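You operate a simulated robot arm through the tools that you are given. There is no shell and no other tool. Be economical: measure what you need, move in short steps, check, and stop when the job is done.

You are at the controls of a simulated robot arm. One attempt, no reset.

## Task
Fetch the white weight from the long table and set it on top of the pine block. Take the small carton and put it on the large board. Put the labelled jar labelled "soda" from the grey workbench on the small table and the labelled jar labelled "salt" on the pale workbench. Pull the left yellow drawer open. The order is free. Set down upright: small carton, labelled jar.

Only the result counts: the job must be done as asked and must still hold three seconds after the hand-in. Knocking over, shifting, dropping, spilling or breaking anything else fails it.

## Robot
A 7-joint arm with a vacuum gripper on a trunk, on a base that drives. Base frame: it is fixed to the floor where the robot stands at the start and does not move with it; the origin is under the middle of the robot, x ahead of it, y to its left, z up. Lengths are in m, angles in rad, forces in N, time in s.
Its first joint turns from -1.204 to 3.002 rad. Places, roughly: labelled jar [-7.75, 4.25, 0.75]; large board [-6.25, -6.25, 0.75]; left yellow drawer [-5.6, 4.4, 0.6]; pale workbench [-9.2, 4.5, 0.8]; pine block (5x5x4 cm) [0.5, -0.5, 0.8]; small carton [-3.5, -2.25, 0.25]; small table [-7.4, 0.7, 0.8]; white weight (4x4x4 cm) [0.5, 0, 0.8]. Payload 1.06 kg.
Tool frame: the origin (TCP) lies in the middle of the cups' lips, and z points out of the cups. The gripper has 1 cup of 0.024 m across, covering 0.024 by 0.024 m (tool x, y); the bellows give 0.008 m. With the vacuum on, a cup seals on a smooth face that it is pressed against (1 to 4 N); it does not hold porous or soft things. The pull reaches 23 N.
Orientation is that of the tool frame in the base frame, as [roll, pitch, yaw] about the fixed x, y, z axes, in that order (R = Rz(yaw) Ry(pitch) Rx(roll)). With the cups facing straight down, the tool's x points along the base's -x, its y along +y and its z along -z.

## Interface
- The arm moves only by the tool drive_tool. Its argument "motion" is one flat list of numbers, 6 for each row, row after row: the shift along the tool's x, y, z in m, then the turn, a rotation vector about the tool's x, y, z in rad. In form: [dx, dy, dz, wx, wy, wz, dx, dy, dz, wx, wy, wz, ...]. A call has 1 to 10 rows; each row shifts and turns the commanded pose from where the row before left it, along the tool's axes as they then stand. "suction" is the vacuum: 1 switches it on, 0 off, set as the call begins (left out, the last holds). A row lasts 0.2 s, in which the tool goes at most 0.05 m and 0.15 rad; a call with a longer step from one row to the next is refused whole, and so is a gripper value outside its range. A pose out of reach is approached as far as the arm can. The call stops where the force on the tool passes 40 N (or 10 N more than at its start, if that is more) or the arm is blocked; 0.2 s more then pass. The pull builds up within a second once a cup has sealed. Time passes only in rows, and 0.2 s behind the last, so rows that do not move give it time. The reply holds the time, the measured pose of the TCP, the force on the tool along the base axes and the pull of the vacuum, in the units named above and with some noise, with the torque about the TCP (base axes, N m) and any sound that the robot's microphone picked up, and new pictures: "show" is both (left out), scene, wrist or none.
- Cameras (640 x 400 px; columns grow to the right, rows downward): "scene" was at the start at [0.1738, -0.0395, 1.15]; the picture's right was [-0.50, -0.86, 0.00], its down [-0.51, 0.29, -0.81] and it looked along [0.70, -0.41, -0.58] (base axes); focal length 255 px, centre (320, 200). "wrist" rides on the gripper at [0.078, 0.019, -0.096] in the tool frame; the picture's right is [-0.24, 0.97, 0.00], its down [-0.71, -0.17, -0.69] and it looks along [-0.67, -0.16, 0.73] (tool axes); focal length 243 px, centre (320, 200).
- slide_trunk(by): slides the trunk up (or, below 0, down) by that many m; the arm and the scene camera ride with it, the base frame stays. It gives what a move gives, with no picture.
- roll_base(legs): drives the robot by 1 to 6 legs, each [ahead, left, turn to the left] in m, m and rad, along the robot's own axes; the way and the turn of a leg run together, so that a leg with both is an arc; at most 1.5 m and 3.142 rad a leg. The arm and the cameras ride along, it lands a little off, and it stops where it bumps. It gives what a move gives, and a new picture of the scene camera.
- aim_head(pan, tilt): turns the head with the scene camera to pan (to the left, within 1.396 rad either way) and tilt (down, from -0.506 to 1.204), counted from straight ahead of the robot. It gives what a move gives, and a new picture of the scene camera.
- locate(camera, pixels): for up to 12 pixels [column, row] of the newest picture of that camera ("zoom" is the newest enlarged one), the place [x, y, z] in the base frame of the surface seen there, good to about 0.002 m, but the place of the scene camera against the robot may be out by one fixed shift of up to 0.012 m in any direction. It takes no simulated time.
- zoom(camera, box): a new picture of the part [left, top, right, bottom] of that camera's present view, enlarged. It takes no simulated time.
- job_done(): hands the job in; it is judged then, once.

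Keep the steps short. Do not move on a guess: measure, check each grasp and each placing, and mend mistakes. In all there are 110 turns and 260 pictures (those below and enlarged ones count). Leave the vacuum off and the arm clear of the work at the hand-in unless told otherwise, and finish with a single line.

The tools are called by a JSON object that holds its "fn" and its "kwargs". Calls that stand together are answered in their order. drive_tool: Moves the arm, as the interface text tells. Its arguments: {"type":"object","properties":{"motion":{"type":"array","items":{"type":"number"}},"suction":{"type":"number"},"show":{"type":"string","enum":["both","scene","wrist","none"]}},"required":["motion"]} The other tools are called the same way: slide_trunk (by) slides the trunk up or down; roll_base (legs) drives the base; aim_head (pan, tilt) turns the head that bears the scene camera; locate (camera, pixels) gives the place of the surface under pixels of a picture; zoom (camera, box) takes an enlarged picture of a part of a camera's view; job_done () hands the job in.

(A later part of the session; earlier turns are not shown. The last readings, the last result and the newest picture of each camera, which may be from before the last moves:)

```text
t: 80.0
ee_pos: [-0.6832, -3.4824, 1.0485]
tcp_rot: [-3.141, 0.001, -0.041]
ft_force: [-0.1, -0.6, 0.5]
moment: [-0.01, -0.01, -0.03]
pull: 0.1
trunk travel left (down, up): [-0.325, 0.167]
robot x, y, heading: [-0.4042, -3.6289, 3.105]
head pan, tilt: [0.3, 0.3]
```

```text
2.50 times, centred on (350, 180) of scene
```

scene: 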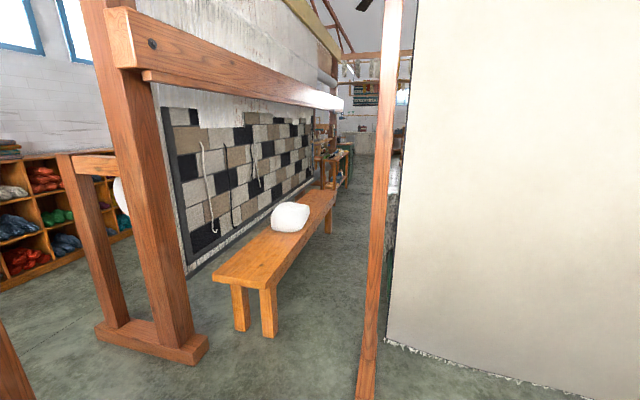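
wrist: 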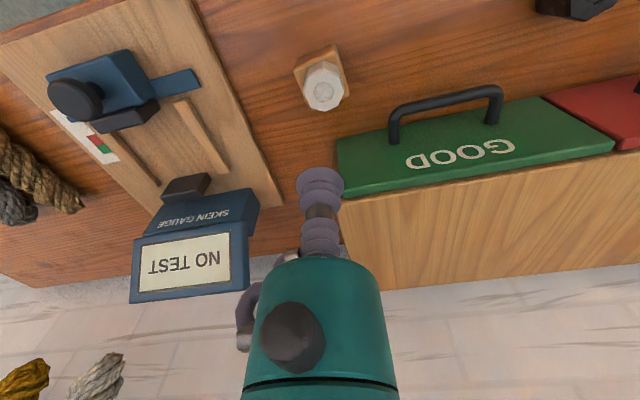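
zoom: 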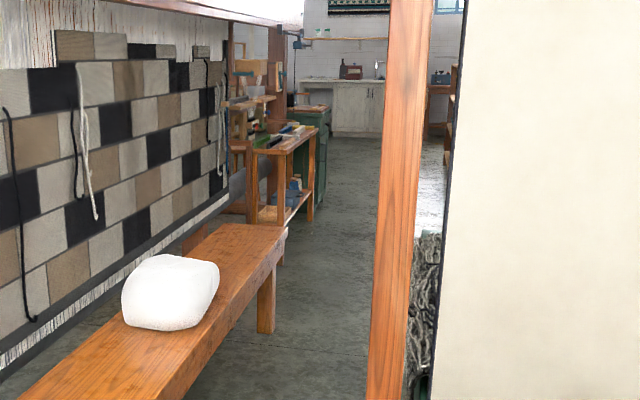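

The corridor there is only about 0.5 m wide, which is too tight. The +y end of the aisle looked wider, so I'll turn back to face +x and drive there sideways.

{"fn": "roll_base", "kwargs": {"legs": [[0, 0, -1.55], [0, 0, -1.55]]}}

{"fn": "aim_head", "kwargs": {"pan": 1.39, "tilt": 0.3}}

```text
t: 88.0
ee_pos: [-0.1151, -3.7688, 1.0484]
tcp_rot: [3.141, -0.001, -3.138]
ft_force: [-0.2, -0.4, 0.8]
moment: [0.01, 0.01, 0.01]
pull: 0.0
trunk travel left (down, up): [-0.325, 0.167]
robot x, y, heading: [-0.4054, -3.6342, 0.005]
head pan, tilt: [0.3, 0.3]
```

scene: 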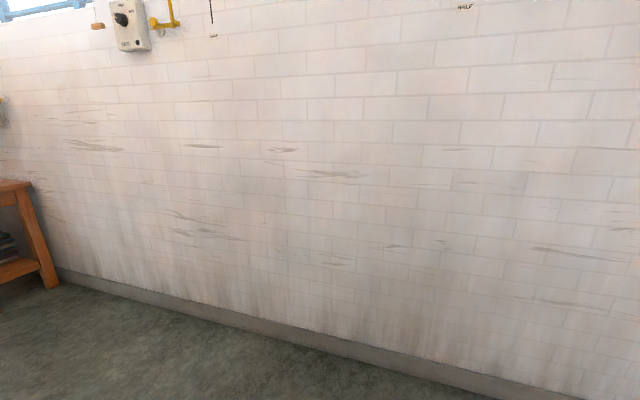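

```text
t: 89.3
ee_pos: [-0.1172, -3.7682, 1.0478]
tcp_rot: [3.141, 0.0, -3.136]
ft_force: [0.1, -0.4, -0.2]
moment: [-0.01, -0.03, 0.0]
pull: 0.1
trunk travel left (down, up): [-0.325, 0.167]
robot x, y, heading: [-0.3997, -3.632, 0.008]
head pan, tilt: [1.389, 0.3]
```

scene: 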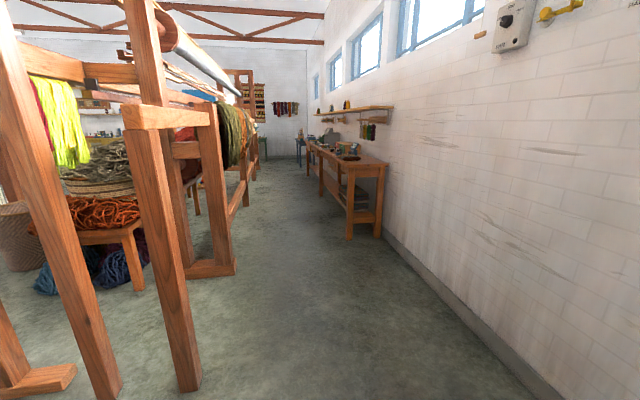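

The aisle is clear. I'll drive left in legs at x≈-0.26.

{"fn": "roll_base", "kwargs": {"legs": [[0.14, 0, 0], [0, 1.5, 0], [0, 1.4, 0]]}}

```text
t: 115.0
ee_pos: [-0.0759, -0.9206, 1.0486]
tcp_rot: [3.142, 0.0, -3.107]
ft_force: [0.0, 0.8, -0.4]
moment: [-0.02, 0.03, 0.01]
pull: 0.0
trunk travel left (down, up): [-0.325, 0.167]
robot x, y, heading: [-0.3626, -0.7923, 0.036]
head pan, tilt: [1.389, 0.3]
```

scene: 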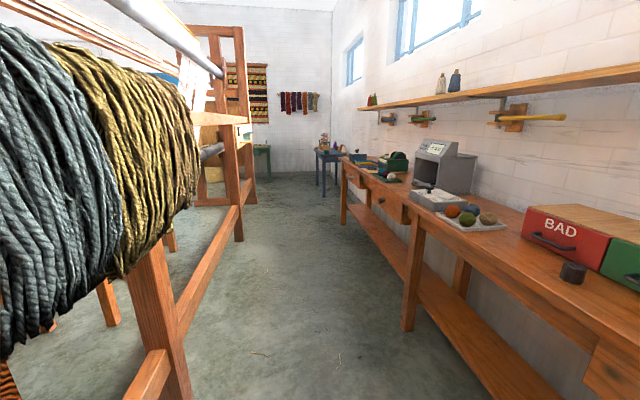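

I'll correct the heading and x, then continue left.

{"fn": "roll_base", "kwargs": {"legs": [[0.12, 0, -0.045], [0, 1.45, 0], [0.03, 1.45, 0]]}}

{"fn": "locate", "kwargs": {"camera": "scene", "pixels": [[40, 380], [100, 300], [150, 250], [200, 220], [30, 300], [250, 250], [180, 180], [120, 200], [60, 250], [20, 200]]}}

```text
t: 141.1
ee_pos: [0.119, 1.9404, 1.0483]
tcp_rot: [-3.142, -0.001, 3.1]
ft_force: [-0.2, -0.3, 0.3]
moment: [-0.01, -0.01, 0.02]
pull: 0.2
trunk travel left (down, up): [-0.325, 0.167]
robot x, y, heading: [-0.1577, 2.0941, -0.038]
head pan, tilt: [1.389, 0.3]
```

scene: 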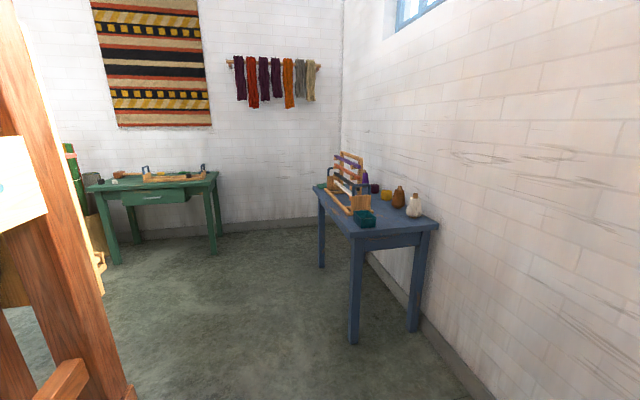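

```text
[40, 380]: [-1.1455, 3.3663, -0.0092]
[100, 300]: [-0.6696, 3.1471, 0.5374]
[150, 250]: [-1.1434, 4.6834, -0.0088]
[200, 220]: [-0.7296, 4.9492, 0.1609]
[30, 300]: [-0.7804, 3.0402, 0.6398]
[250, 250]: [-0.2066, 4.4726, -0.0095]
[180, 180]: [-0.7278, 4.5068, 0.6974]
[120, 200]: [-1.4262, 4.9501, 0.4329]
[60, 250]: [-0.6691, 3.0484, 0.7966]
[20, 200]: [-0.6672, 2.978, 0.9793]
```

The loom ends at y≈3.15 and the green table starts at y≈4.5, a 1.3 m gap. I'll go to y≈3.78, step back, and turn left to face -x.

{"fn": "roll_base", "kwargs": {"legs": [[0, 0, 0.038], [-0.1, 1.35, 0], [-0.1, 0.32, 0], [-0.2, 0, 0], [0, 0, 1.57], [0, 0, 1.57]]}}

{"fn": "aim_head", "kwargs": {"pan": 0, "tilt": 0.3}}

```text
t: 165.3
ee_pos: [-0.8352, 3.9089, 1.0482]
tcp_rot: [3.14, -0.001, -0.02]
ft_force: [0.9, -0.2, 0.1]
moment: [0.0, 0.02, -0.05]
pull: 0.1
trunk travel left (down, up): [-0.325, 0.167]
robot x, y, heading: [-0.5502, 3.763, 3.119]
head pan, tilt: [1.389, 0.3]
```

scene: 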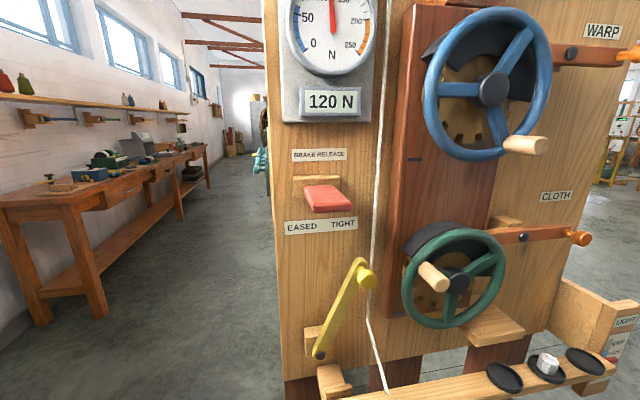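

```text
t: 166.8
ee_pos: [-0.8345, 3.9079, 1.0486]
tcp_rot: [-3.139, 0.0, -0.019]
ft_force: [-0.2, 0.9, 0.2]
moment: [-0.01, 0.02, 0.01]
pull: 0.1
trunk travel left (down, up): [-0.325, 0.167]
robot x, y, heading: [-0.5482, 3.7611, 3.126]
head pan, tilt: [0.0, 0.3]
```

scene: 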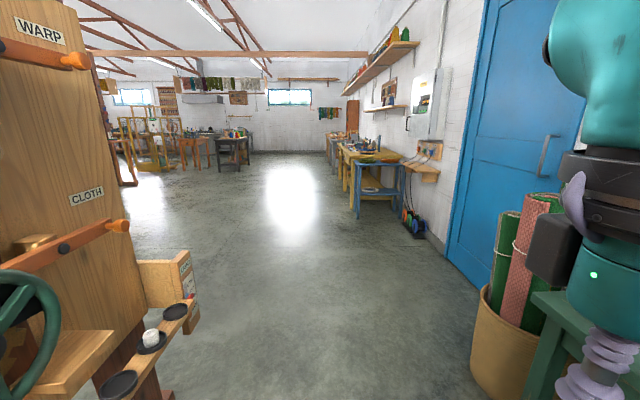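

There is a big open floor ahead, with the loom's control panel close on the left. I'll measure the clearances.

{"fn": "locate", "kwargs": {"camera": "scene", "pixels": [[190, 320], [120, 385], [150, 300], [185, 260], [480, 370], [540, 330], [400, 200], [357, 205], [120, 225], [350, 160], [232, 150], [135, 160]]}}

{"fn": "zoom", "kwargs": {"camera": "scene", "box": [310, 90, 470, 230]}}

{"fn": "zoom", "kwargs": {"camera": "scene", "box": [100, 80, 260, 180]}}

```text
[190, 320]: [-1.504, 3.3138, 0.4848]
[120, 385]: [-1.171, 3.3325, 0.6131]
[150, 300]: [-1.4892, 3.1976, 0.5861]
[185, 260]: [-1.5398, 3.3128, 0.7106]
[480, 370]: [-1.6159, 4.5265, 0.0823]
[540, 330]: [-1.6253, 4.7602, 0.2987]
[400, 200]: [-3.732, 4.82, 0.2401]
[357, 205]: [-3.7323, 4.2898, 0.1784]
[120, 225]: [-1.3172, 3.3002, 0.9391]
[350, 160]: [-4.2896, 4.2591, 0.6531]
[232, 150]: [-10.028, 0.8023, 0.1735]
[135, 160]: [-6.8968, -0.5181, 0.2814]
```

```text
2.86 times, centred on (390, 160) of scene
```

zoom: 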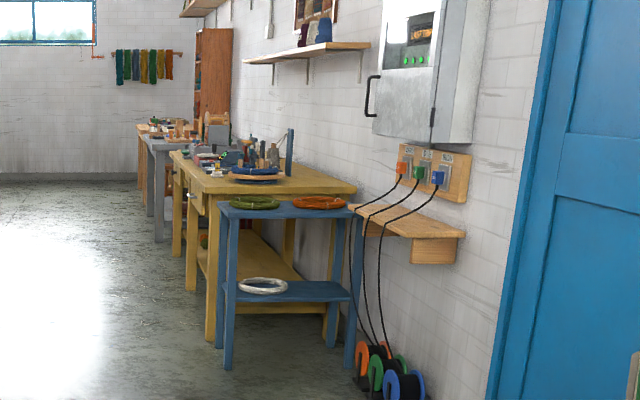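

```text
4.00 times, centred on (180, 130) of scene
```

zoom: 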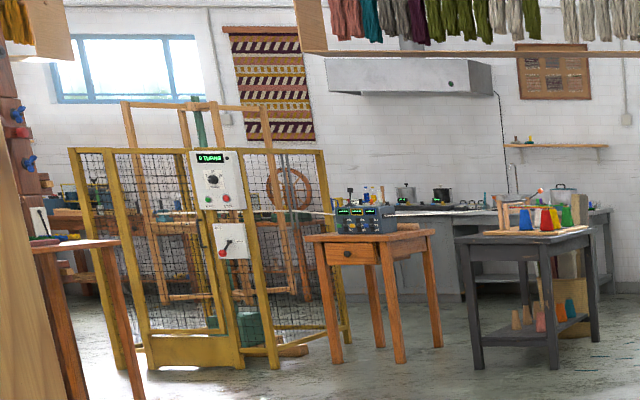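

The open floor is clear along y≈3.75. I'll drive ahead toward the yellow bench.

{"fn": "roll_base", "kwargs": {"legs": [[1.5, 0, 0], [1.4, 0.2, 0]]}}

{"fn": "aim_head", "kwargs": {"pan": -0.5, "tilt": 0.4}}

```text
t: 180.7
ee_pos: [-3.7048, 3.6859, 1.0485]
tcp_rot: [-3.141, 0.0, 0.046]
ft_force: [0.5, 0.4, 0.8]
moment: [0.01, 0.0, -0.01]
pull: 0.1
trunk travel left (down, up): [-0.325, 0.167]
robot x, y, heading: [-3.4124, 3.5598, -3.098]
head pan, tilt: [0.0, 0.3]
```

scene: 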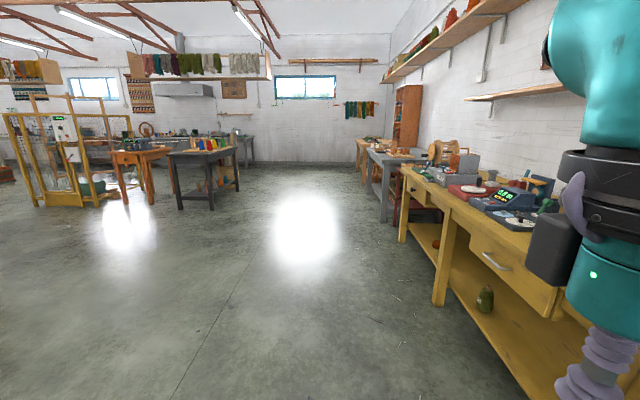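

```text
t: 181.7
ee_pos: [-3.7048, 3.686, 1.0482]
tcp_rot: [3.141, 0.002, 0.047]
ft_force: [0.1, -1.1, 0.1]
moment: [0.0, 0.0, 0.0]
pull: 0.0
trunk travel left (down, up): [-0.325, 0.167]
robot x, y, heading: [-3.4109, 3.5596, -3.098]
head pan, tilt: [-0.499, 0.4]
```

scene: 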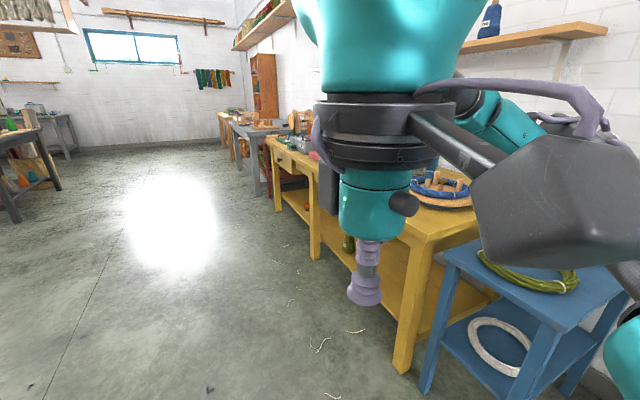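

The left drawer is the far one on the yellow bench at x≈-5.6. I'll drive on to x≈-5.35 and turn right to face the bench.

{"fn": "roll_base", "kwargs": {"legs": [[1.5, 0, 0], [0.5, 0, 0], [0, 0, -1.61]]}}

{"fn": "aim_head", "kwargs": {"pan": 0.2, "tilt": 0.65}}

```text
t: 195.2
ee_pos: [-5.2068, 3.7764, 1.0481]
tcp_rot: [3.141, 0.0, -1.559]
ft_force: [0.5, -0.3, 0.1]
moment: [-0.02, 0.02, 0.0]
pull: 0.1
trunk travel left (down, up): [-0.325, 0.167]
robot x, y, heading: [-5.3422, 3.4878, 1.582]
head pan, tilt: [-0.499, 0.4]
```

scene: 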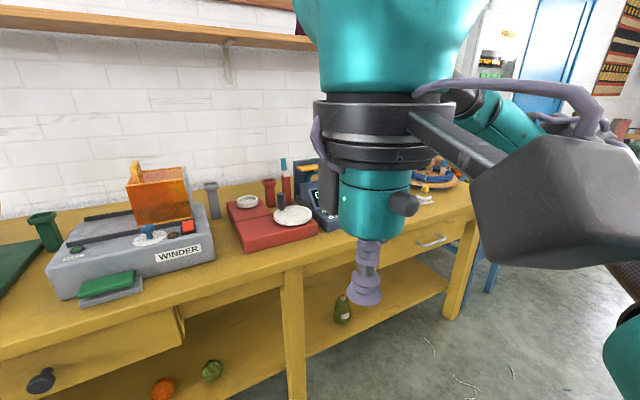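

```text
t: 196.3
ee_pos: [-5.2069, 3.7757, 1.0484]
tcp_rot: [-3.141, 0.001, -1.558]
ft_force: [0.7, 0.6, -0.3]
moment: [0.01, -0.05, -0.02]
pull: 0.1
trunk travel left (down, up): [-0.325, 0.167]
robot x, y, heading: [-5.3446, 3.487, 1.581]
head pan, tilt: [0.201, 0.649]
```

scene: 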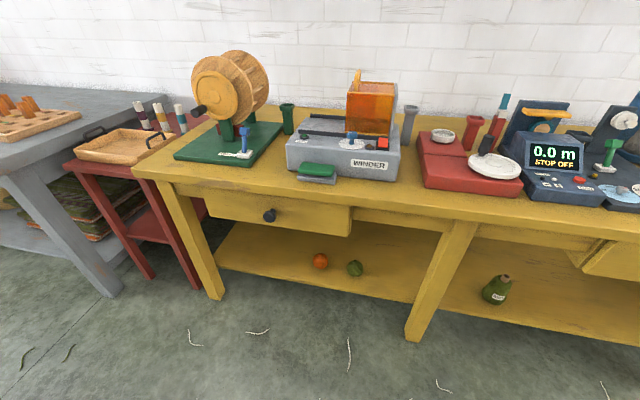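

I see the left drawer, with its dark knob at (269,215). I'll measure its face.

{"fn": "zoom", "kwargs": {"camera": "scene", "box": [190, 170, 370, 270]}}

{"fn": "locate", "kwargs": {"camera": "scene", "pixels": [[215, 203], [240, 213], [240, 205], [269, 216], [310, 222], [340, 225], [310, 215], [345, 235], [250, 195], [320, 205], [205, 190], [395, 215]]}}

```text
3.56 times, centred on (280, 220) of scene
```

zoom: 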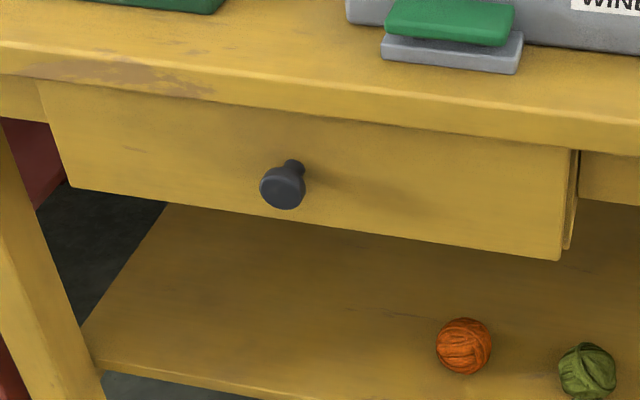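

```text
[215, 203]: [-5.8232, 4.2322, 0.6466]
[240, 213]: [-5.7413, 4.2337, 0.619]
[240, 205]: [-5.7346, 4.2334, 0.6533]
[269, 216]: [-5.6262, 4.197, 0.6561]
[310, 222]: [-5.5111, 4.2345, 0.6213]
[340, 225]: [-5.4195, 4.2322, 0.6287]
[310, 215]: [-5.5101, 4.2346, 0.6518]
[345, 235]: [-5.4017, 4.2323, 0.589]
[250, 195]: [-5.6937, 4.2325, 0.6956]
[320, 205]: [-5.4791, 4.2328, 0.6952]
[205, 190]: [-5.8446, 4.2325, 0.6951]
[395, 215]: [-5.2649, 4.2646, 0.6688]
```

The drawer face is flat at y≈4.233, x -5.83…-5.40, z 0.59…0.70. I'll pull it by suction beside the knob at x≈-5.55, z≈0.64. First I'll move the arm forward and left, and start tilting the tool forward.

{"fn": "drive_tool", "kwargs": {"motion": [-0.035, 0.03, 0, 0, 0, 0, -0.035, 0.03, 0, 0, 0, 0, -0.035, 0.03, 0, 0, 0, 0, -0.035, 0.03, 0, 0, 0, 0, 0, 0, 0, 0, -0.15, 0, 0, 0, 0, 0, -0.15, 0, 0, 0, 0, 0, -0.15, 0, 0, 0, 0, 0, -0.15, 0, 0, 0, 0, 0, -0.15, 0, 0, 0, 0, 0, -0.15, 0], "show": "none"}}

{"fn": "drive_tool", "kwargs": {"motion": [0, 0, 0, 0, -0.15, 0, 0, 0, 0, 0, -0.15, 0, 0, 0, 0, 0, -0.15, 0, 0, 0, 0, 0, -0.15, 0, 0, 0, 0, 0, -0.0708, 0], "show": "both"}}

```text
t: 198.5
ee_pos: [-5.3281, 3.9148, 1.0495]
tcp_rot: [3.14, 0.903, -1.56]
ft_force: [-0.5, -0.3, -0.3]
moment: [0.0, 0.02, -0.02]
pull: 0.1
trunk travel left (down, up): [-0.325, 0.167]
robot x, y, heading: [-5.3426, 3.4878, 1.585]
head pan, tilt: [0.201, 0.649]
```

```text
t: 199.7
ee_pos: [-5.3283, 3.9147, 1.0486]
tcp_rot: [0.605, 1.569, 2.19]
ft_force: [0.0, -0.2, 0.0]
moment: [-0.03, 0.01, 0.01]
pull: 0.2
trunk travel left (down, up): [-0.325, 0.167]
robot x, y, heading: [-5.3384, 3.4882, 1.578]
head pan, tilt: [0.201, 0.649]
```

scene: 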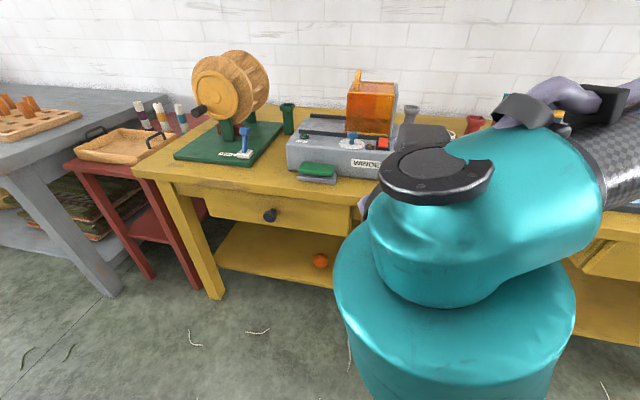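
wrist: 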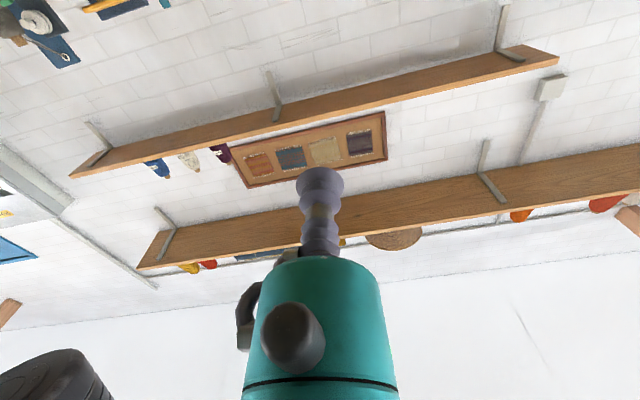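

The tool is horizontal and faces the bench. I'll lower the trunk 0.3 and shift the base left 0.18.

{"fn": "slide_trunk", "kwargs": {"by": -0.3}}

{"fn": "roll_base", "kwargs": {"legs": [[0, 0.18, 0]]}}

{"fn": "drive_tool", "kwargs": {"motion": [0.04, 0.015, 0, 0, 0, 0, 0.04, 0.015, 0, 0, 0, 0, 0.028, 0.01, 0, 0, 0, 0, 0, 0, 0, 0, 0, 0], "show": "both"}}

```text
t: 202.7
ee_pos: [-5.3294, 3.9569, 0.6987]
tcp_rot: [-3.138, 1.436, -1.557]
ft_force: [0.3, -0.9, 0.2]
moment: [-0.01, -0.02, -0.01]
pull: 0.1
trunk travel left (down, up): [-0.025, 0.467]
robot x, y, heading: [-5.3418, 3.4913, 1.584]
head pan, tilt: [0.201, 0.649]
```

```text
t: 204.9
ee_pos: [-5.5082, 3.9566, 0.6986]
tcp_rot: [-3.14, 1.436, -1.559]
ft_force: [-0.7, 0.5, -0.7]
moment: [0.01, 0.03, -0.03]
pull: 0.0
trunk travel left (down, up): [-0.025, 0.467]
robot x, y, heading: [-5.5245, 3.4875, 1.583]
head pan, tilt: [0.201, 0.649]
```

scene: 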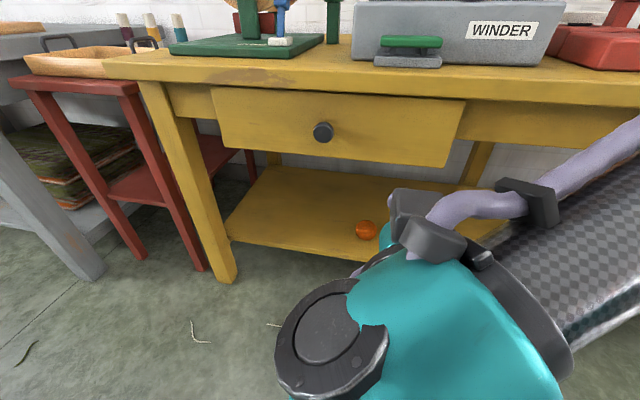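

```text
t: 205.9
ee_pos: [-5.5481, 3.9401, 0.5919]
tcp_rot: [3.14, 1.436, -1.564]
ft_force: [-0.4, 0.8, -0.8]
moment: [-0.02, -0.01, -0.03]
pull: 0.0
trunk travel left (down, up): [-0.025, 0.467]
robot x, y, heading: [-5.5244, 3.485, 1.583]
head pan, tilt: [0.201, 0.649]
```

scene: 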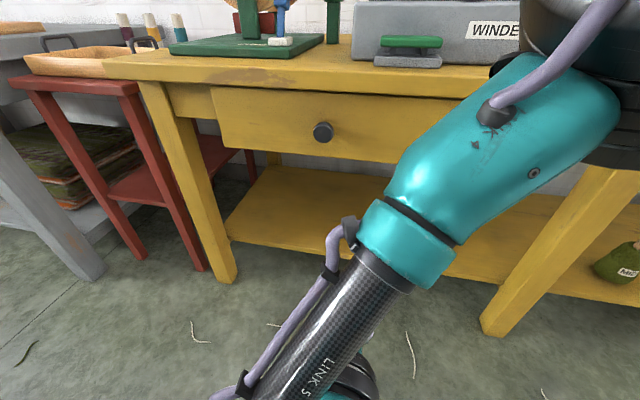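
wrist: 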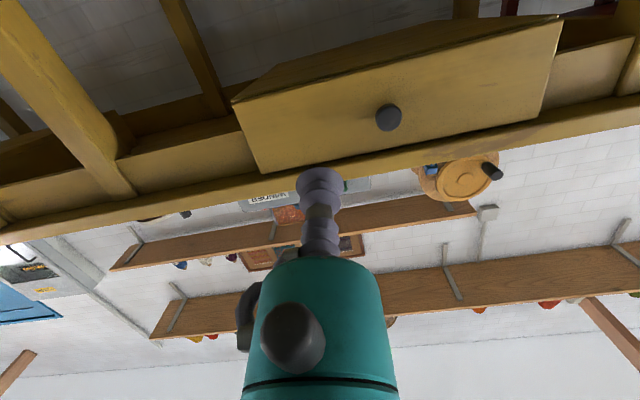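

The tool now tilts 0.135 rad downward. I'll measure the drawer with the wrist camera.

{"fn": "locate", "kwargs": {"camera": "wrist", "pixels": [[388, 117], [345, 120], [330, 140], [300, 130], [262, 165], [245, 110], [545, 100], [350, 158], [200, 150], [370, 95]]}}

```text
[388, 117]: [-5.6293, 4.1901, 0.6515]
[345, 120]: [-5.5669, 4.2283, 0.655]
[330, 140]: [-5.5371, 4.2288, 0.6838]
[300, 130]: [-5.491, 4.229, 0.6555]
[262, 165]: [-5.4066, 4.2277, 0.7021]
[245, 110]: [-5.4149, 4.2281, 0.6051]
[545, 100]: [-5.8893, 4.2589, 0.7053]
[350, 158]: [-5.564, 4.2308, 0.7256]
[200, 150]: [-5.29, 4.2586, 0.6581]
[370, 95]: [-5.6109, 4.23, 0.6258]
```

The face is at y=4.229. I'll straighten the tool, rise to z≈0.65, align to x≈-5.57 and approach to about 3 cm away.

{"fn": "drive_tool", "kwargs": {"motion": [0, 0, 0, 0, -0.135, 0, -0.029, 0.011, 0, 0, 0, 0, -0.029, 0.011, 0, 0, 0, 0, 0, 0, 0.045, 0, 0, 0, 0, 0, 0.045, 0, 0, 0, 0, 0, 0.045, 0, 0, 0, 0, 0, 0.045, 0, 0, 0, 0, 0, 0.045, 0, 0, 0, 0, 0, 0.03, 0, 0, 0, 0, 0, 0, 0, 0, 0], "show": "wrist"}}

```text
t: 208.1
ee_pos: [-5.578, 4.2233, 0.6427]
tcp_rot: [-1.511, 1.569, 0.067]
ft_force: [0.2, 1.3, 0.1]
moment: [0.0, 0.01, 0.0]
pull: 0.2
out of reach, approached as far as the arm can: row 1, 2, 3
trunk travel left (down, up): [-0.025, 0.467]
robot x, y, heading: [-5.5226, 3.487, 1.58]
head pan, tilt: [0.201, 0.649]
```

wrist: 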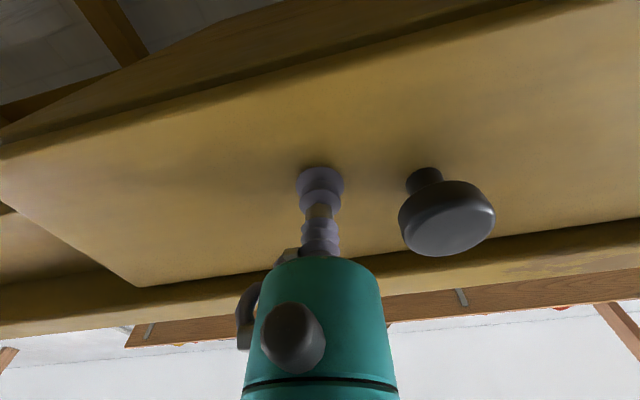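

The cup is about 6 mm from the face. Suction on and press.

{"fn": "drive_tool", "kwargs": {"motion": [0, 0, 0.005, 0, 0, 0, 0, 0, 0.003, 0, 0, 0, 0, 0, 0.001, 0, 0, 0, 0, 0, 0, 0, 0, 0, 0, 0, 0, 0, 0, 0, 0, 0, 0, 0, 0, 0], "suction": 1, "show": "none"}}

```text
t: 209.5
ee_pos: [-5.5778, 4.2315, 0.6434]
tcp_rot: [-2.513, 1.57, -0.934]
ft_force: [-3.7, -9.6, -1.1]
moment: [0.0, 0.17, -0.12]
pull: 23.1
trunk travel left (down, up): [-0.025, 0.467]
robot x, y, heading: [-5.5221, 3.4882, 1.583]
head pan, tilt: [0.201, 0.649]
```

It has sealed. I'll pull gently with the arm first.

{"fn": "drive_tool", "kwargs": {"motion": [0, 0, -0.01, 0, 0, 0, 0, 0, -0.015, 0, 0, 0, 0, 0, -0.02, 0, 0, 0, 0, 0, -0.02, 0, 0, 0, 0, 0, -0.02, 0, 0, 0, 0, 0, -0.02, 0, 0, 0], "show": "wrist"}}

```text
t: 210.9
ee_pos: [-5.5748, 4.1269, 0.6449]
tcp_rot: [-0.083, 1.569, 1.494]
ft_force: [-2.3, 0.6, -0.9]
moment: [-0.03, -0.26, -0.02]
pull: 22.6
trunk travel left (down, up): [-0.025, 0.467]
robot x, y, heading: [-5.5229, 3.4853, 1.579]
head pan, tilt: [0.201, 0.649]
```

wrist: 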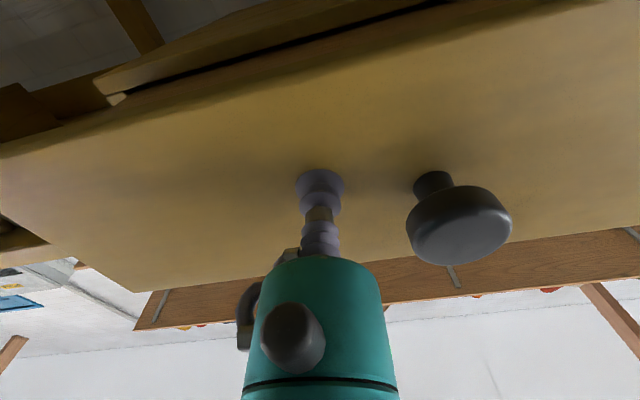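

The drawer follows; it has moved about 0.10. I'll keep pulling.

{"fn": "drive_tool", "kwargs": {"motion": [0, 0, -0.02, 0, 0, 0, 0, 0, -0.02, 0, 0, 0, 0, 0, -0.02, 0, 0, 0, 0, 0, -0.02, 0, 0, 0, 0, 0, -0.02, 0, 0, 0], "show": "wrist"}}

```text
t: 212.1
ee_pos: [-5.5746, 4.0256, 0.645]
tcp_rot: [0.109, 1.57, 1.687]
ft_force: [-4.8, 1.2, 8.1]
moment: [0.01, -0.07, -0.08]
pull: 23.0
trunk travel left (down, up): [-0.025, 0.467]
robot x, y, heading: [-5.5237, 3.4813, 1.586]
head pan, tilt: [0.201, 0.649]
```

wrist: 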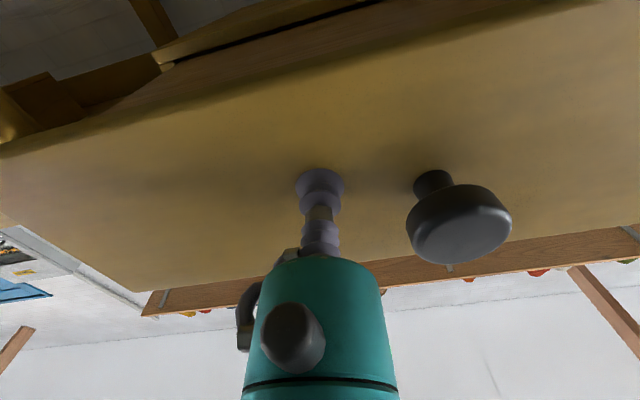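

It is about 0.2 m open. I'll roll the base back 0.07 to open it more.

{"fn": "roll_base", "kwargs": {"legs": [[-0.07, 0, 0]]}}

```text
t: 213.1
ee_pos: [-5.5742, 3.9561, 0.6438]
tcp_rot: [-2.351, 1.568, -0.772]
ft_force: [-5.0, -0.7, -6.0]
moment: [0.05, -0.1, -0.04]
pull: 22.9
trunk travel left (down, up): [-0.025, 0.467]
robot x, y, heading: [-5.5238, 3.4168, 1.58]
head pan, tilt: [0.201, 0.649]
```

scene: 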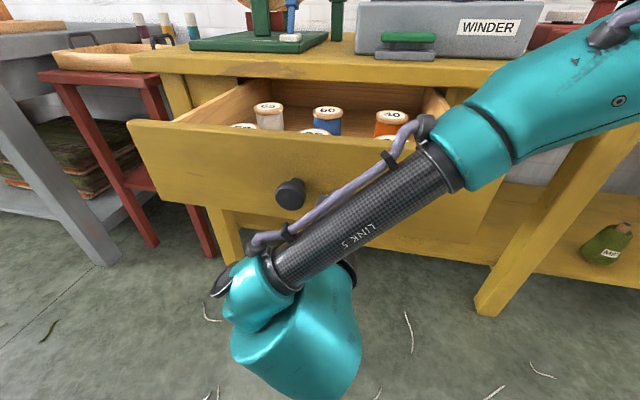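

The drawer is well open. I'll release, wait, then roll the base back.

{"fn": "drive_tool", "kwargs": {"motion": [0, 0, 0, 0, 0, 0, 0, 0, 0, 0, 0, 0, 0, 0, 0, 0, 0, 0, 0, 0, 0, 0, 0, 0], "suction": 0, "show": "none"}}

{"fn": "roll_base", "kwargs": {"legs": [[-0.35, 0, 0]]}}

{"fn": "slide_trunk", "kwargs": {"by": 0.3}}

{"fn": "aim_head", "kwargs": {"pan": 0.3, "tilt": 0.5}}

```text
t: 214.1
ee_pos: [-5.5739, 3.956, 0.6436]
tcp_rot: [-2.327, 1.569, -0.748]
ft_force: [-0.1, -0.4, -0.3]
moment: [-0.01, -0.01, 0.02]
pull: 0.0
trunk travel left (down, up): [-0.025, 0.467]
robot x, y, heading: [-5.5214, 3.4181, 1.576]
head pan, tilt: [0.201, 0.649]
```

```text
t: 216.4
ee_pos: [-5.5651, 3.6093, 0.6431]
tcp_rot: [-2.397, 1.568, -0.831]
ft_force: [-0.5, -0.5, 0.3]
moment: [-0.01, 0.03, 0.03]
pull: 0.0
trunk travel left (down, up): [-0.025, 0.467]
robot x, y, heading: [-5.5246, 3.0726, 1.566]
head pan, tilt: [0.201, 0.649]
```

scene: 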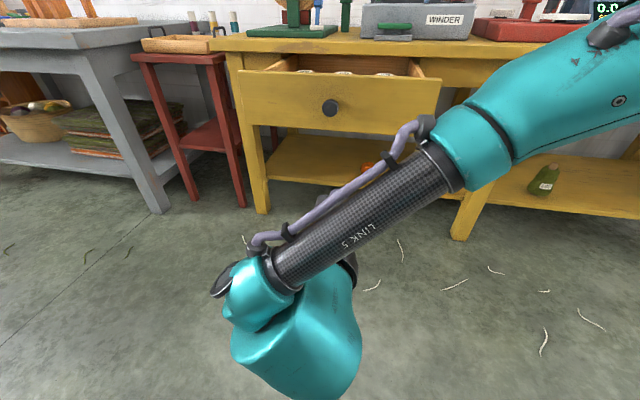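

```text
t: 219.4
ee_pos: [-5.5656, 3.6092, 0.9441]
tcp_rot: [-2.392, 1.569, -0.827]
ft_force: [0.3, -0.4, -0.1]
moment: [0.02, 0.04, -0.03]
pull: 0.2
trunk travel left (down, up): [-0.325, 0.167]
robot x, y, heading: [-5.5233, 3.0691, 1.568]
head pan, tilt: [0.201, 0.649]
```

```text
t: 220.1
ee_pos: [-5.5664, 3.6096, 0.9442]
tcp_rot: [-2.367, 1.568, -0.803]
ft_force: [0.0, -0.5, 0.0]
moment: [0.01, 0.01, 0.01]
pull: 0.1
trunk travel left (down, up): [-0.325, 0.167]
robot x, y, heading: [-5.5196, 3.0714, 1.567]
head pan, tilt: [0.3, 0.499]
```

scene: 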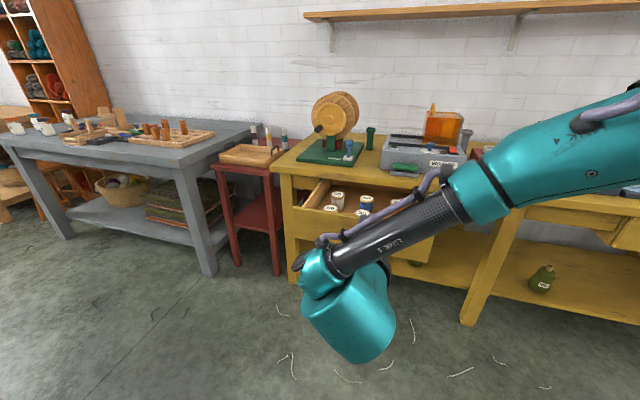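

Now I'll turn the tool back to pointing down and drive left to the grey bench at x≈-7.7.

{"fn": "drive_tool", "kwargs": {"motion": [0, 0, 0, 0, 0.15, 0, 0, 0, 0, 0, 0.15, 0, 0, 0, 0, 0, 0.15, 0, 0, 0, 0, 0, 0.15, 0, 0, 0, 0, 0, 0.15, 0, 0, 0, 0, 0, 0.15, 0, 0, 0, 0, 0, 0.15, 0, 0, 0, 0, 0, 0.15, 0, 0, 0, 0, 0, 0.15, 0, 0, 0, 0, 0, 0.15, 0], "show": "none"}}

{"fn": "drive_tool", "kwargs": {"motion": [0, 0, -0.04, 0, 0.069, 0, 0.04, 0, -0.03, 0, 0, 0, 0.04, 0, -0.03, 0, 0, 0, 0.04, -0.03, 0, 0, 0, 0, 0.04, -0.03, 0, 0, 0, 0, 0.03, -0.03, 0, 0, 0, 0], "show": "none"}}

{"fn": "roll_base", "kwargs": {"legs": [[0, 1.2, 0], [0, 0.9, 0]]}}

{"fn": "aim_head", "kwargs": {"pan": 0.0, "tilt": 0.5}}

```text
t: 222.3
ee_pos: [-5.5652, 3.6098, 0.9442]
tcp_rot: [3.141, 0.067, -1.574]
ft_force: [-0.6, -0.6, 0.2]
moment: [-0.01, 0.0, -0.01]
pull: 0.1
trunk travel left (down, up): [-0.325, 0.167]
robot x, y, heading: [-5.5242, 3.0698, 1.565]
head pan, tilt: [0.3, 0.499]
```

```text
t: 223.7
ee_pos: [-5.4757, 3.4191, 1.044]
tcp_rot: [-3.139, 0.001, -1.575]
ft_force: [-0.6, 0.6, -0.1]
moment: [-0.02, 0.02, -0.01]
pull: 0.0
trunk travel left (down, up): [-0.325, 0.167]
robot x, y, heading: [-5.5218, 3.07, 1.564]
head pan, tilt: [0.3, 0.499]
```

```text
t: 242.3
ee_pos: [-7.5942, 3.3541, 1.0439]
tcp_rot: [-3.139, 0.002, -1.519]
ft_force: [0.4, 0.3, -0.1]
moment: [0.0, 0.0, 0.0]
pull: 0.2
trunk travel left (down, up): [-0.325, 0.167]
robot x, y, heading: [-7.6178, 3.0006, 1.625]
head pan, tilt: [0.3, 0.499]
```

scene: 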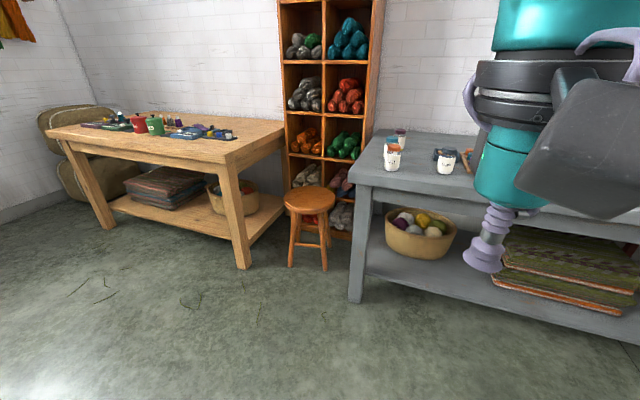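

```text
t: 243.1
ee_pos: [-7.5953, 3.3534, 1.0449]
tcp_rot: [-3.141, 0.002, -1.516]
ft_force: [-1.0, 1.1, -0.4]
moment: [0.0, 0.02, 0.01]
pull: 0.1
trunk travel left (down, up): [-0.325, 0.167]
robot x, y, heading: [-7.6191, 3.0021, 1.626]
head pan, tilt: [0.0, 0.499]
```

scene: 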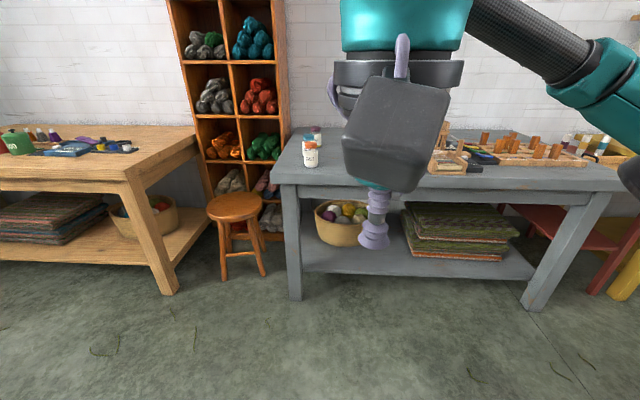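

I see jars on the grey bench's left end. I'll aim left for a clear view, zoom and measure.

{"fn": "aim_head", "kwargs": {"pan": 0.55, "tilt": 0.45}}

{"fn": "zoom", "kwargs": {"camera": "scene", "box": [440, 120, 580, 210]}}

```text
t: 244.1
ee_pos: [-7.5939, 3.3542, 1.0444]
tcp_rot: [-3.139, 0.001, -1.518]
ft_force: [-0.1, 0.1, 0.0]
moment: [-0.02, -0.02, -0.03]
pull: 0.1
trunk travel left (down, up): [-0.325, 0.167]
robot x, y, heading: [-7.62, 3.0025, 1.624]
head pan, tilt: [0.55, 0.45]
```

scene: 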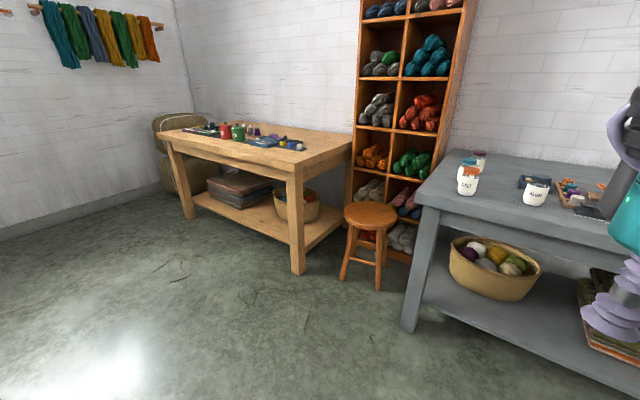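

```text
4.44 times, centred on (510, 165) of scene
```

zoom: 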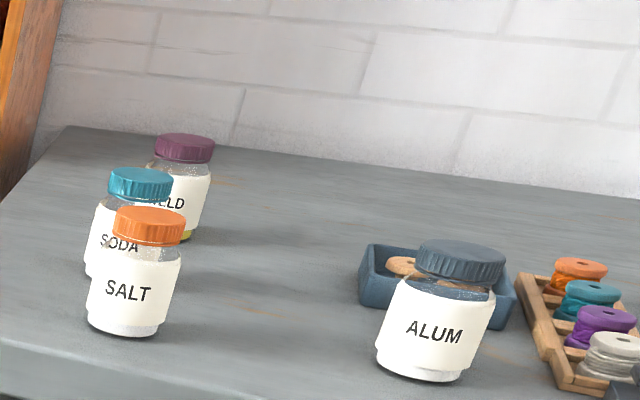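

The labels are SALT (orange lid, in front), SODA (teal lid, behind it), WELD and ALUM. I'll measure the lids and the bench edge.

{"fn": "locate", "kwargs": {"camera": "zoom", "pixels": [[150, 217], [150, 240], [127, 290], [125, 330], [140, 178], [110, 220], [185, 143], [20, 350], [60, 130], [455, 255]]}}

{"fn": "locate", "kwargs": {"camera": "scene", "pixels": [[418, 195], [520, 230], [304, 165], [165, 135], [280, 165], [240, 158], [350, 145], [370, 215], [225, 130], [285, 142], [295, 180]]}}

{"fn": "zoom", "kwargs": {"camera": "scene", "box": [160, 110, 360, 200]}}

```text
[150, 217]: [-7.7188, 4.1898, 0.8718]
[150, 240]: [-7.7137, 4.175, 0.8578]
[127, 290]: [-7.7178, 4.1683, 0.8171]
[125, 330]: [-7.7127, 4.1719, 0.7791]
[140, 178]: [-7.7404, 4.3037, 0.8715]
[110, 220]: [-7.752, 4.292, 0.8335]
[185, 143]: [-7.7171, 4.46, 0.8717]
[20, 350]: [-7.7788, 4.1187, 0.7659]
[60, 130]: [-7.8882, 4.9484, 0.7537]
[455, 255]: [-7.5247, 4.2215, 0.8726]
```

```text
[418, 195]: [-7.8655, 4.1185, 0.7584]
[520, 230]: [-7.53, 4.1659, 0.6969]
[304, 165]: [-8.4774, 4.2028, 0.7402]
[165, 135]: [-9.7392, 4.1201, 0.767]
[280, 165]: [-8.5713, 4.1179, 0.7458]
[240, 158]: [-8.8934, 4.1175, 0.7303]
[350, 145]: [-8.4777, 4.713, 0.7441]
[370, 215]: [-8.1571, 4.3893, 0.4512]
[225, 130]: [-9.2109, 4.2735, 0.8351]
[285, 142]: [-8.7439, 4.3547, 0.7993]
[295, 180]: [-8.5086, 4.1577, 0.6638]
```

```text
3.20 times, centred on (260, 155) of scene
```

zoom: 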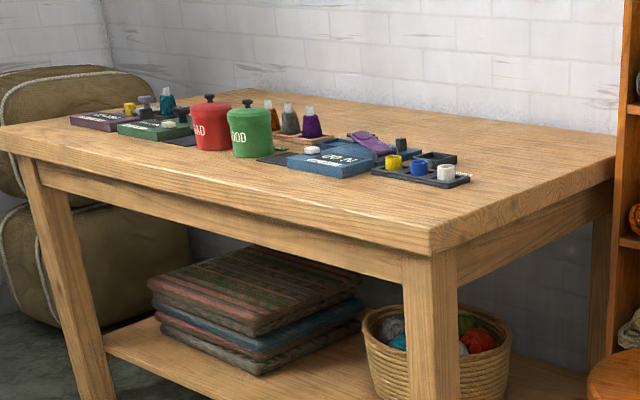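

The SALT lid centre is near (-7.718, 4.187, 0.872) and SODA's near (-7.740, 4.304). I'll correct the heading and drive closer.

{"fn": "roll_base", "kwargs": {"legs": [[0, 0, -0.054], [0.55, 0, 0], [0, 0.06, 0]]}}

{"fn": "drive_tool", "kwargs": {"motion": [-0.04, 0.025, 0, 0, 0, 0, -0.04, 0.025, 0, 0, 0, 0, -0.04, 0.025, 0, 0, 0, 0, -0.03, 0, 0.03, 0, 0, 0, 0, 0, 0.03, 0, 0, 0, 0, 0, 0, 0, 0, 0], "show": "both"}}

```text
t: 248.5
ee_pos: [-7.6392, 3.9106, 1.0438]
tcp_rot: [-3.14, 0.0, -1.569]
ft_force: [-0.4, 0.4, -0.7]
moment: [0.02, -0.01, 0.01]
pull: 0.0
trunk travel left (down, up): [-0.325, 0.167]
robot x, y, heading: [-7.6766, 3.5611, 1.574]
head pan, tilt: [0.55, 0.45]
```

scene: 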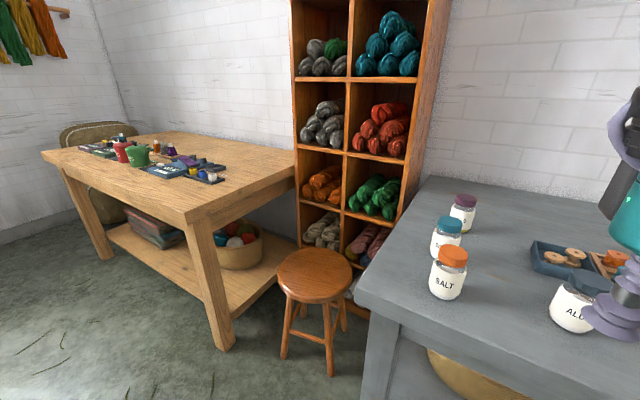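

```text
t: 249.9
ee_pos: [-7.7142, 4.0582, 0.9816]
tcp_rot: [-3.14, 0.001, -1.568]
ft_force: [0.1, 0.4, -0.8]
moment: [-0.01, 0.01, 0.01]
pull: 0.1
trunk travel left (down, up): [-0.325, 0.167]
robot x, y, heading: [-7.6819, 3.5591, 1.572]
head pan, tilt: [0.55, 0.45]
```

scene: 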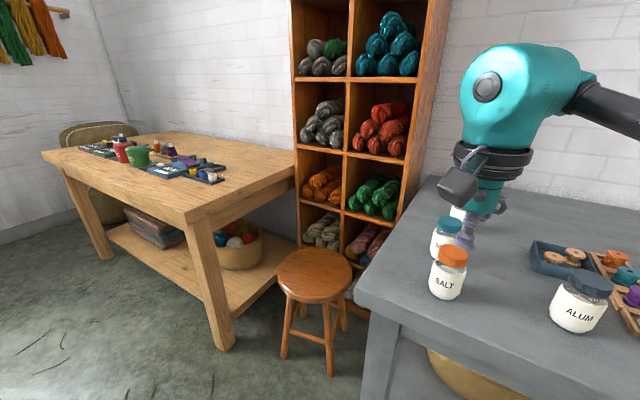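
wrist: 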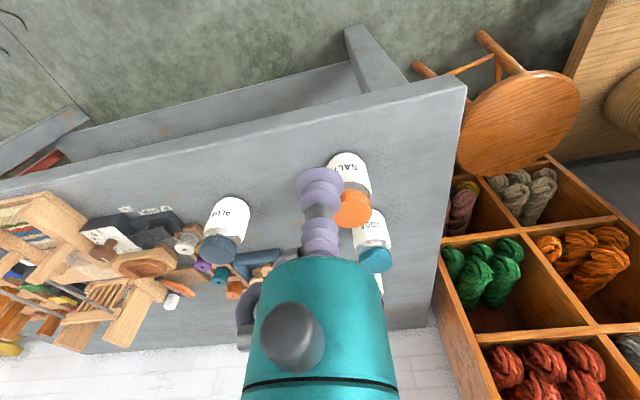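

I'll measure the lids with the wrist camera: salt at (352,208), soda at (375,260).

{"fn": "zoom", "kwargs": {"camera": "wrist", "box": [320, 180, 400, 280]}}

{"fn": "locate", "kwargs": {"camera": "wrist", "pixels": [[345, 212], [352, 213], [360, 212], [368, 210], [352, 225], [352, 203], [375, 262], [388, 260], [365, 262], [376, 270], [374, 252]]}}

```text
4.00 times, centred on (360, 230) of wrist
```

zoom: 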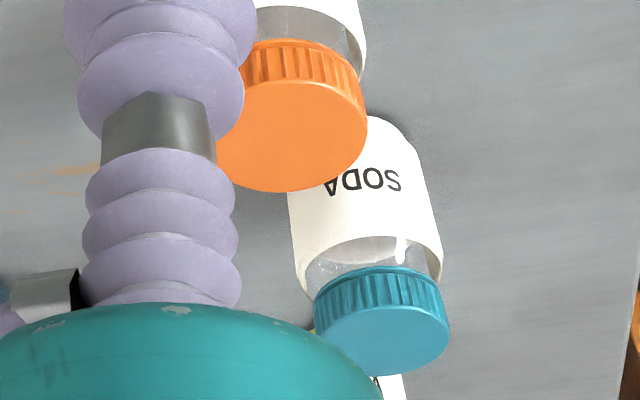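

```text
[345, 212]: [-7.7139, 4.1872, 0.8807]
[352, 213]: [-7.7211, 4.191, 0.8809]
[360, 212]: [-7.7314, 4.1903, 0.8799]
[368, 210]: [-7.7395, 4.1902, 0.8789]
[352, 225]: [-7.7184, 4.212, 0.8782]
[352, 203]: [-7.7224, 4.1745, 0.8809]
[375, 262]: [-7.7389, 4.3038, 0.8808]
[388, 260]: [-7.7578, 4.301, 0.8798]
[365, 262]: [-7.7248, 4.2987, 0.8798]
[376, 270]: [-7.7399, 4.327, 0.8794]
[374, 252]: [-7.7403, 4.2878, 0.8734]
```

The salt lid centre is (-7.717, 4.189, 0.880). I'll move above it, down to z≈0.90.

{"fn": "drive_tool", "kwargs": {"motion": [-0.044, 0.001, 0, 0, 0, 0, -0.044, 0.001, 0, 0, 0, 0, -0.043, 0.001, 0, 0, 0, 0, 0, 0, 0.04, 0, 0, 0, 0, 0, 0.04, 0, 0, 0, 0, 0, 0, 0, 0, 0], "show": "wrist"}}

{"fn": "zoom", "kwargs": {"camera": "wrist", "box": [280, 120, 380, 190]}}

```text
t: 251.3
ee_pos: [-7.7063, 4.1627, 0.8948]
tcp_rot: [-3.14, 0.002, -1.569]
ft_force: [-0.4, -1.0, 0.1]
moment: [0.01, -0.01, 0.0]
pull: 0.0
out of reach, approached as far as the arm can: row 3
trunk travel left (down, up): [-0.325, 0.167]
robot x, y, heading: [-7.6817, 3.5623, 1.58]
head pan, tilt: [0.55, 0.45]
```

wrist: 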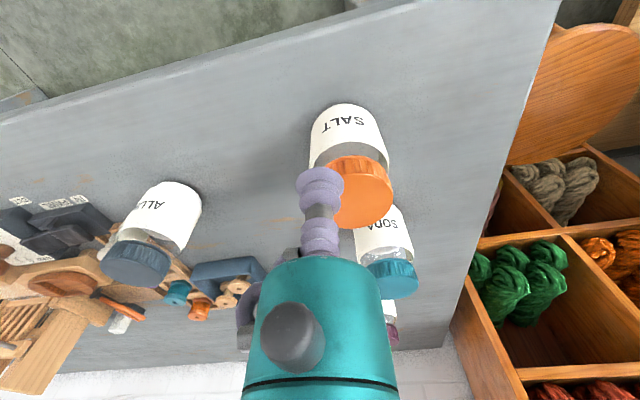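

```text
5.71 times, centred on (330, 155) of wrist
```

zoom: 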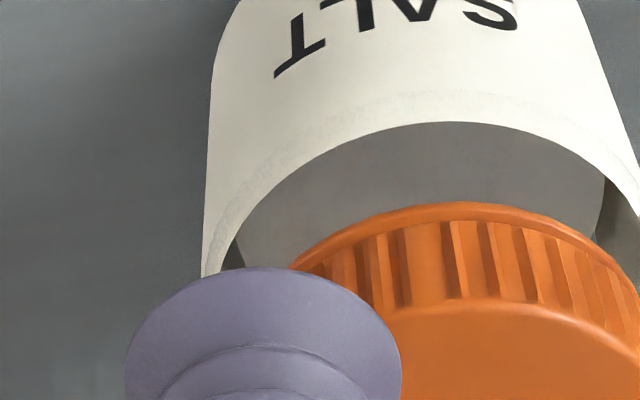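

It ran out of reach. I'll lift a little and bring the base 0.13 closer.

{"fn": "drive_tool", "kwargs": {"motion": [0.04, 0, -0.04, 0, 0, 0, 0.04, 0, 0, 0, 0, 0, 0.03, 0.005, 0, 0, 0, 0], "show": "none"}}

{"fn": "roll_base", "kwargs": {"legs": [[0.14, 0.02, 0]]}}

{"fn": "drive_tool", "kwargs": {"motion": [0, 0, 0, 0, 0, 0], "show": "wrist"}}

```text
refused: row 1 steps farther than a row can; nothing moved
```

```text
t: 252.6
ee_pos: [-7.7248, 4.301, 0.893]
tcp_rot: [-3.14, 0.001, -1.568]
ft_force: [-0.5, -0.2, 0.5]
moment: [0.02, -0.02, -0.05]
pull: 0.1
trunk travel left (down, up): [-0.325, 0.167]
robot x, y, heading: [-7.7015, 3.6965, 1.572]
head pan, tilt: [0.55, 0.45]
```

scene: 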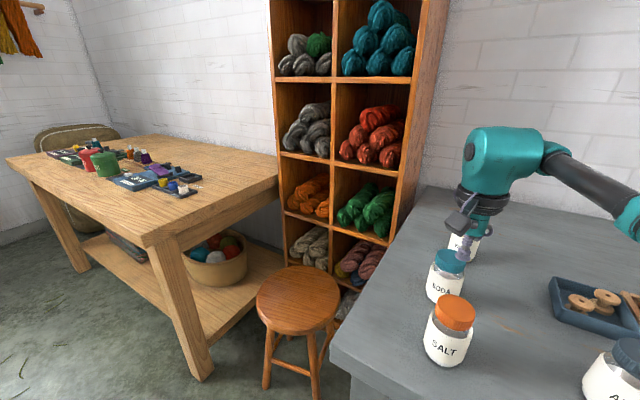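

```text
t: 253.0
ee_pos: [-7.7251, 4.3005, 0.8946]
tcp_rot: [-3.141, 0.001, -1.57]
ft_force: [-0.3, 0.5, -0.1]
moment: [-0.02, 0.0, 0.01]
pull: 0.1
trunk travel left (down, up): [-0.325, 0.167]
robot x, y, heading: [-7.6998, 3.6998, 1.573]
head pan, tilt: [0.55, 0.45]
```

wrist: 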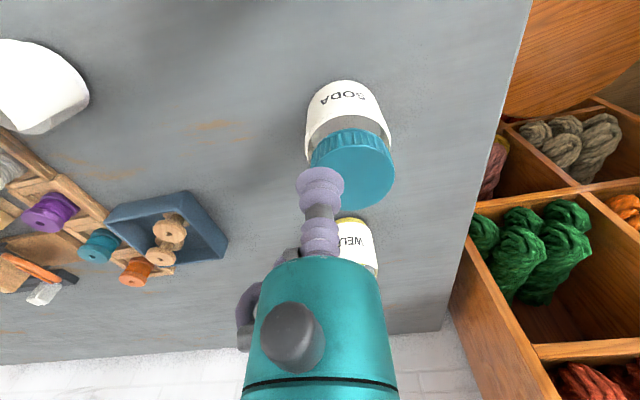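

The lift was refused, but the cup cleared the lids and is now right over SODA. I'll check that nothing was disturbed and take SODA first.

{"fn": "locate", "kwargs": {"camera": "wrist", "pixels": [[352, 150], [375, 140], [350, 175], [370, 170], [392, 170], [365, 205], [353, 137], [345, 205], [380, 195]]}}

{"fn": "zoom", "kwargs": {"camera": "scene", "box": [410, 220, 510, 370]}}

```text
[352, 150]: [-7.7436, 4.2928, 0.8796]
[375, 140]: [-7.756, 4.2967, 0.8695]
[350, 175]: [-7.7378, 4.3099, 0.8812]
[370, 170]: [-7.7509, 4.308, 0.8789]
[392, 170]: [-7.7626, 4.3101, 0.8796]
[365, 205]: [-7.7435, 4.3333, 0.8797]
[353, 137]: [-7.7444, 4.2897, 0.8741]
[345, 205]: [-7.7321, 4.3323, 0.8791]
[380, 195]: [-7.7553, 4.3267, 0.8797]
```

```text
2.67 times, centred on (460, 295) of scene
```

zoom: 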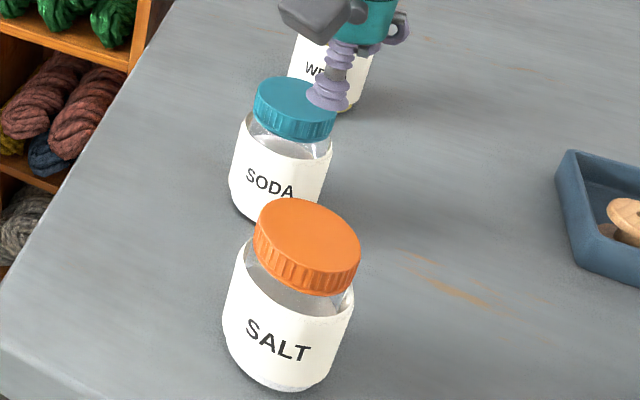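

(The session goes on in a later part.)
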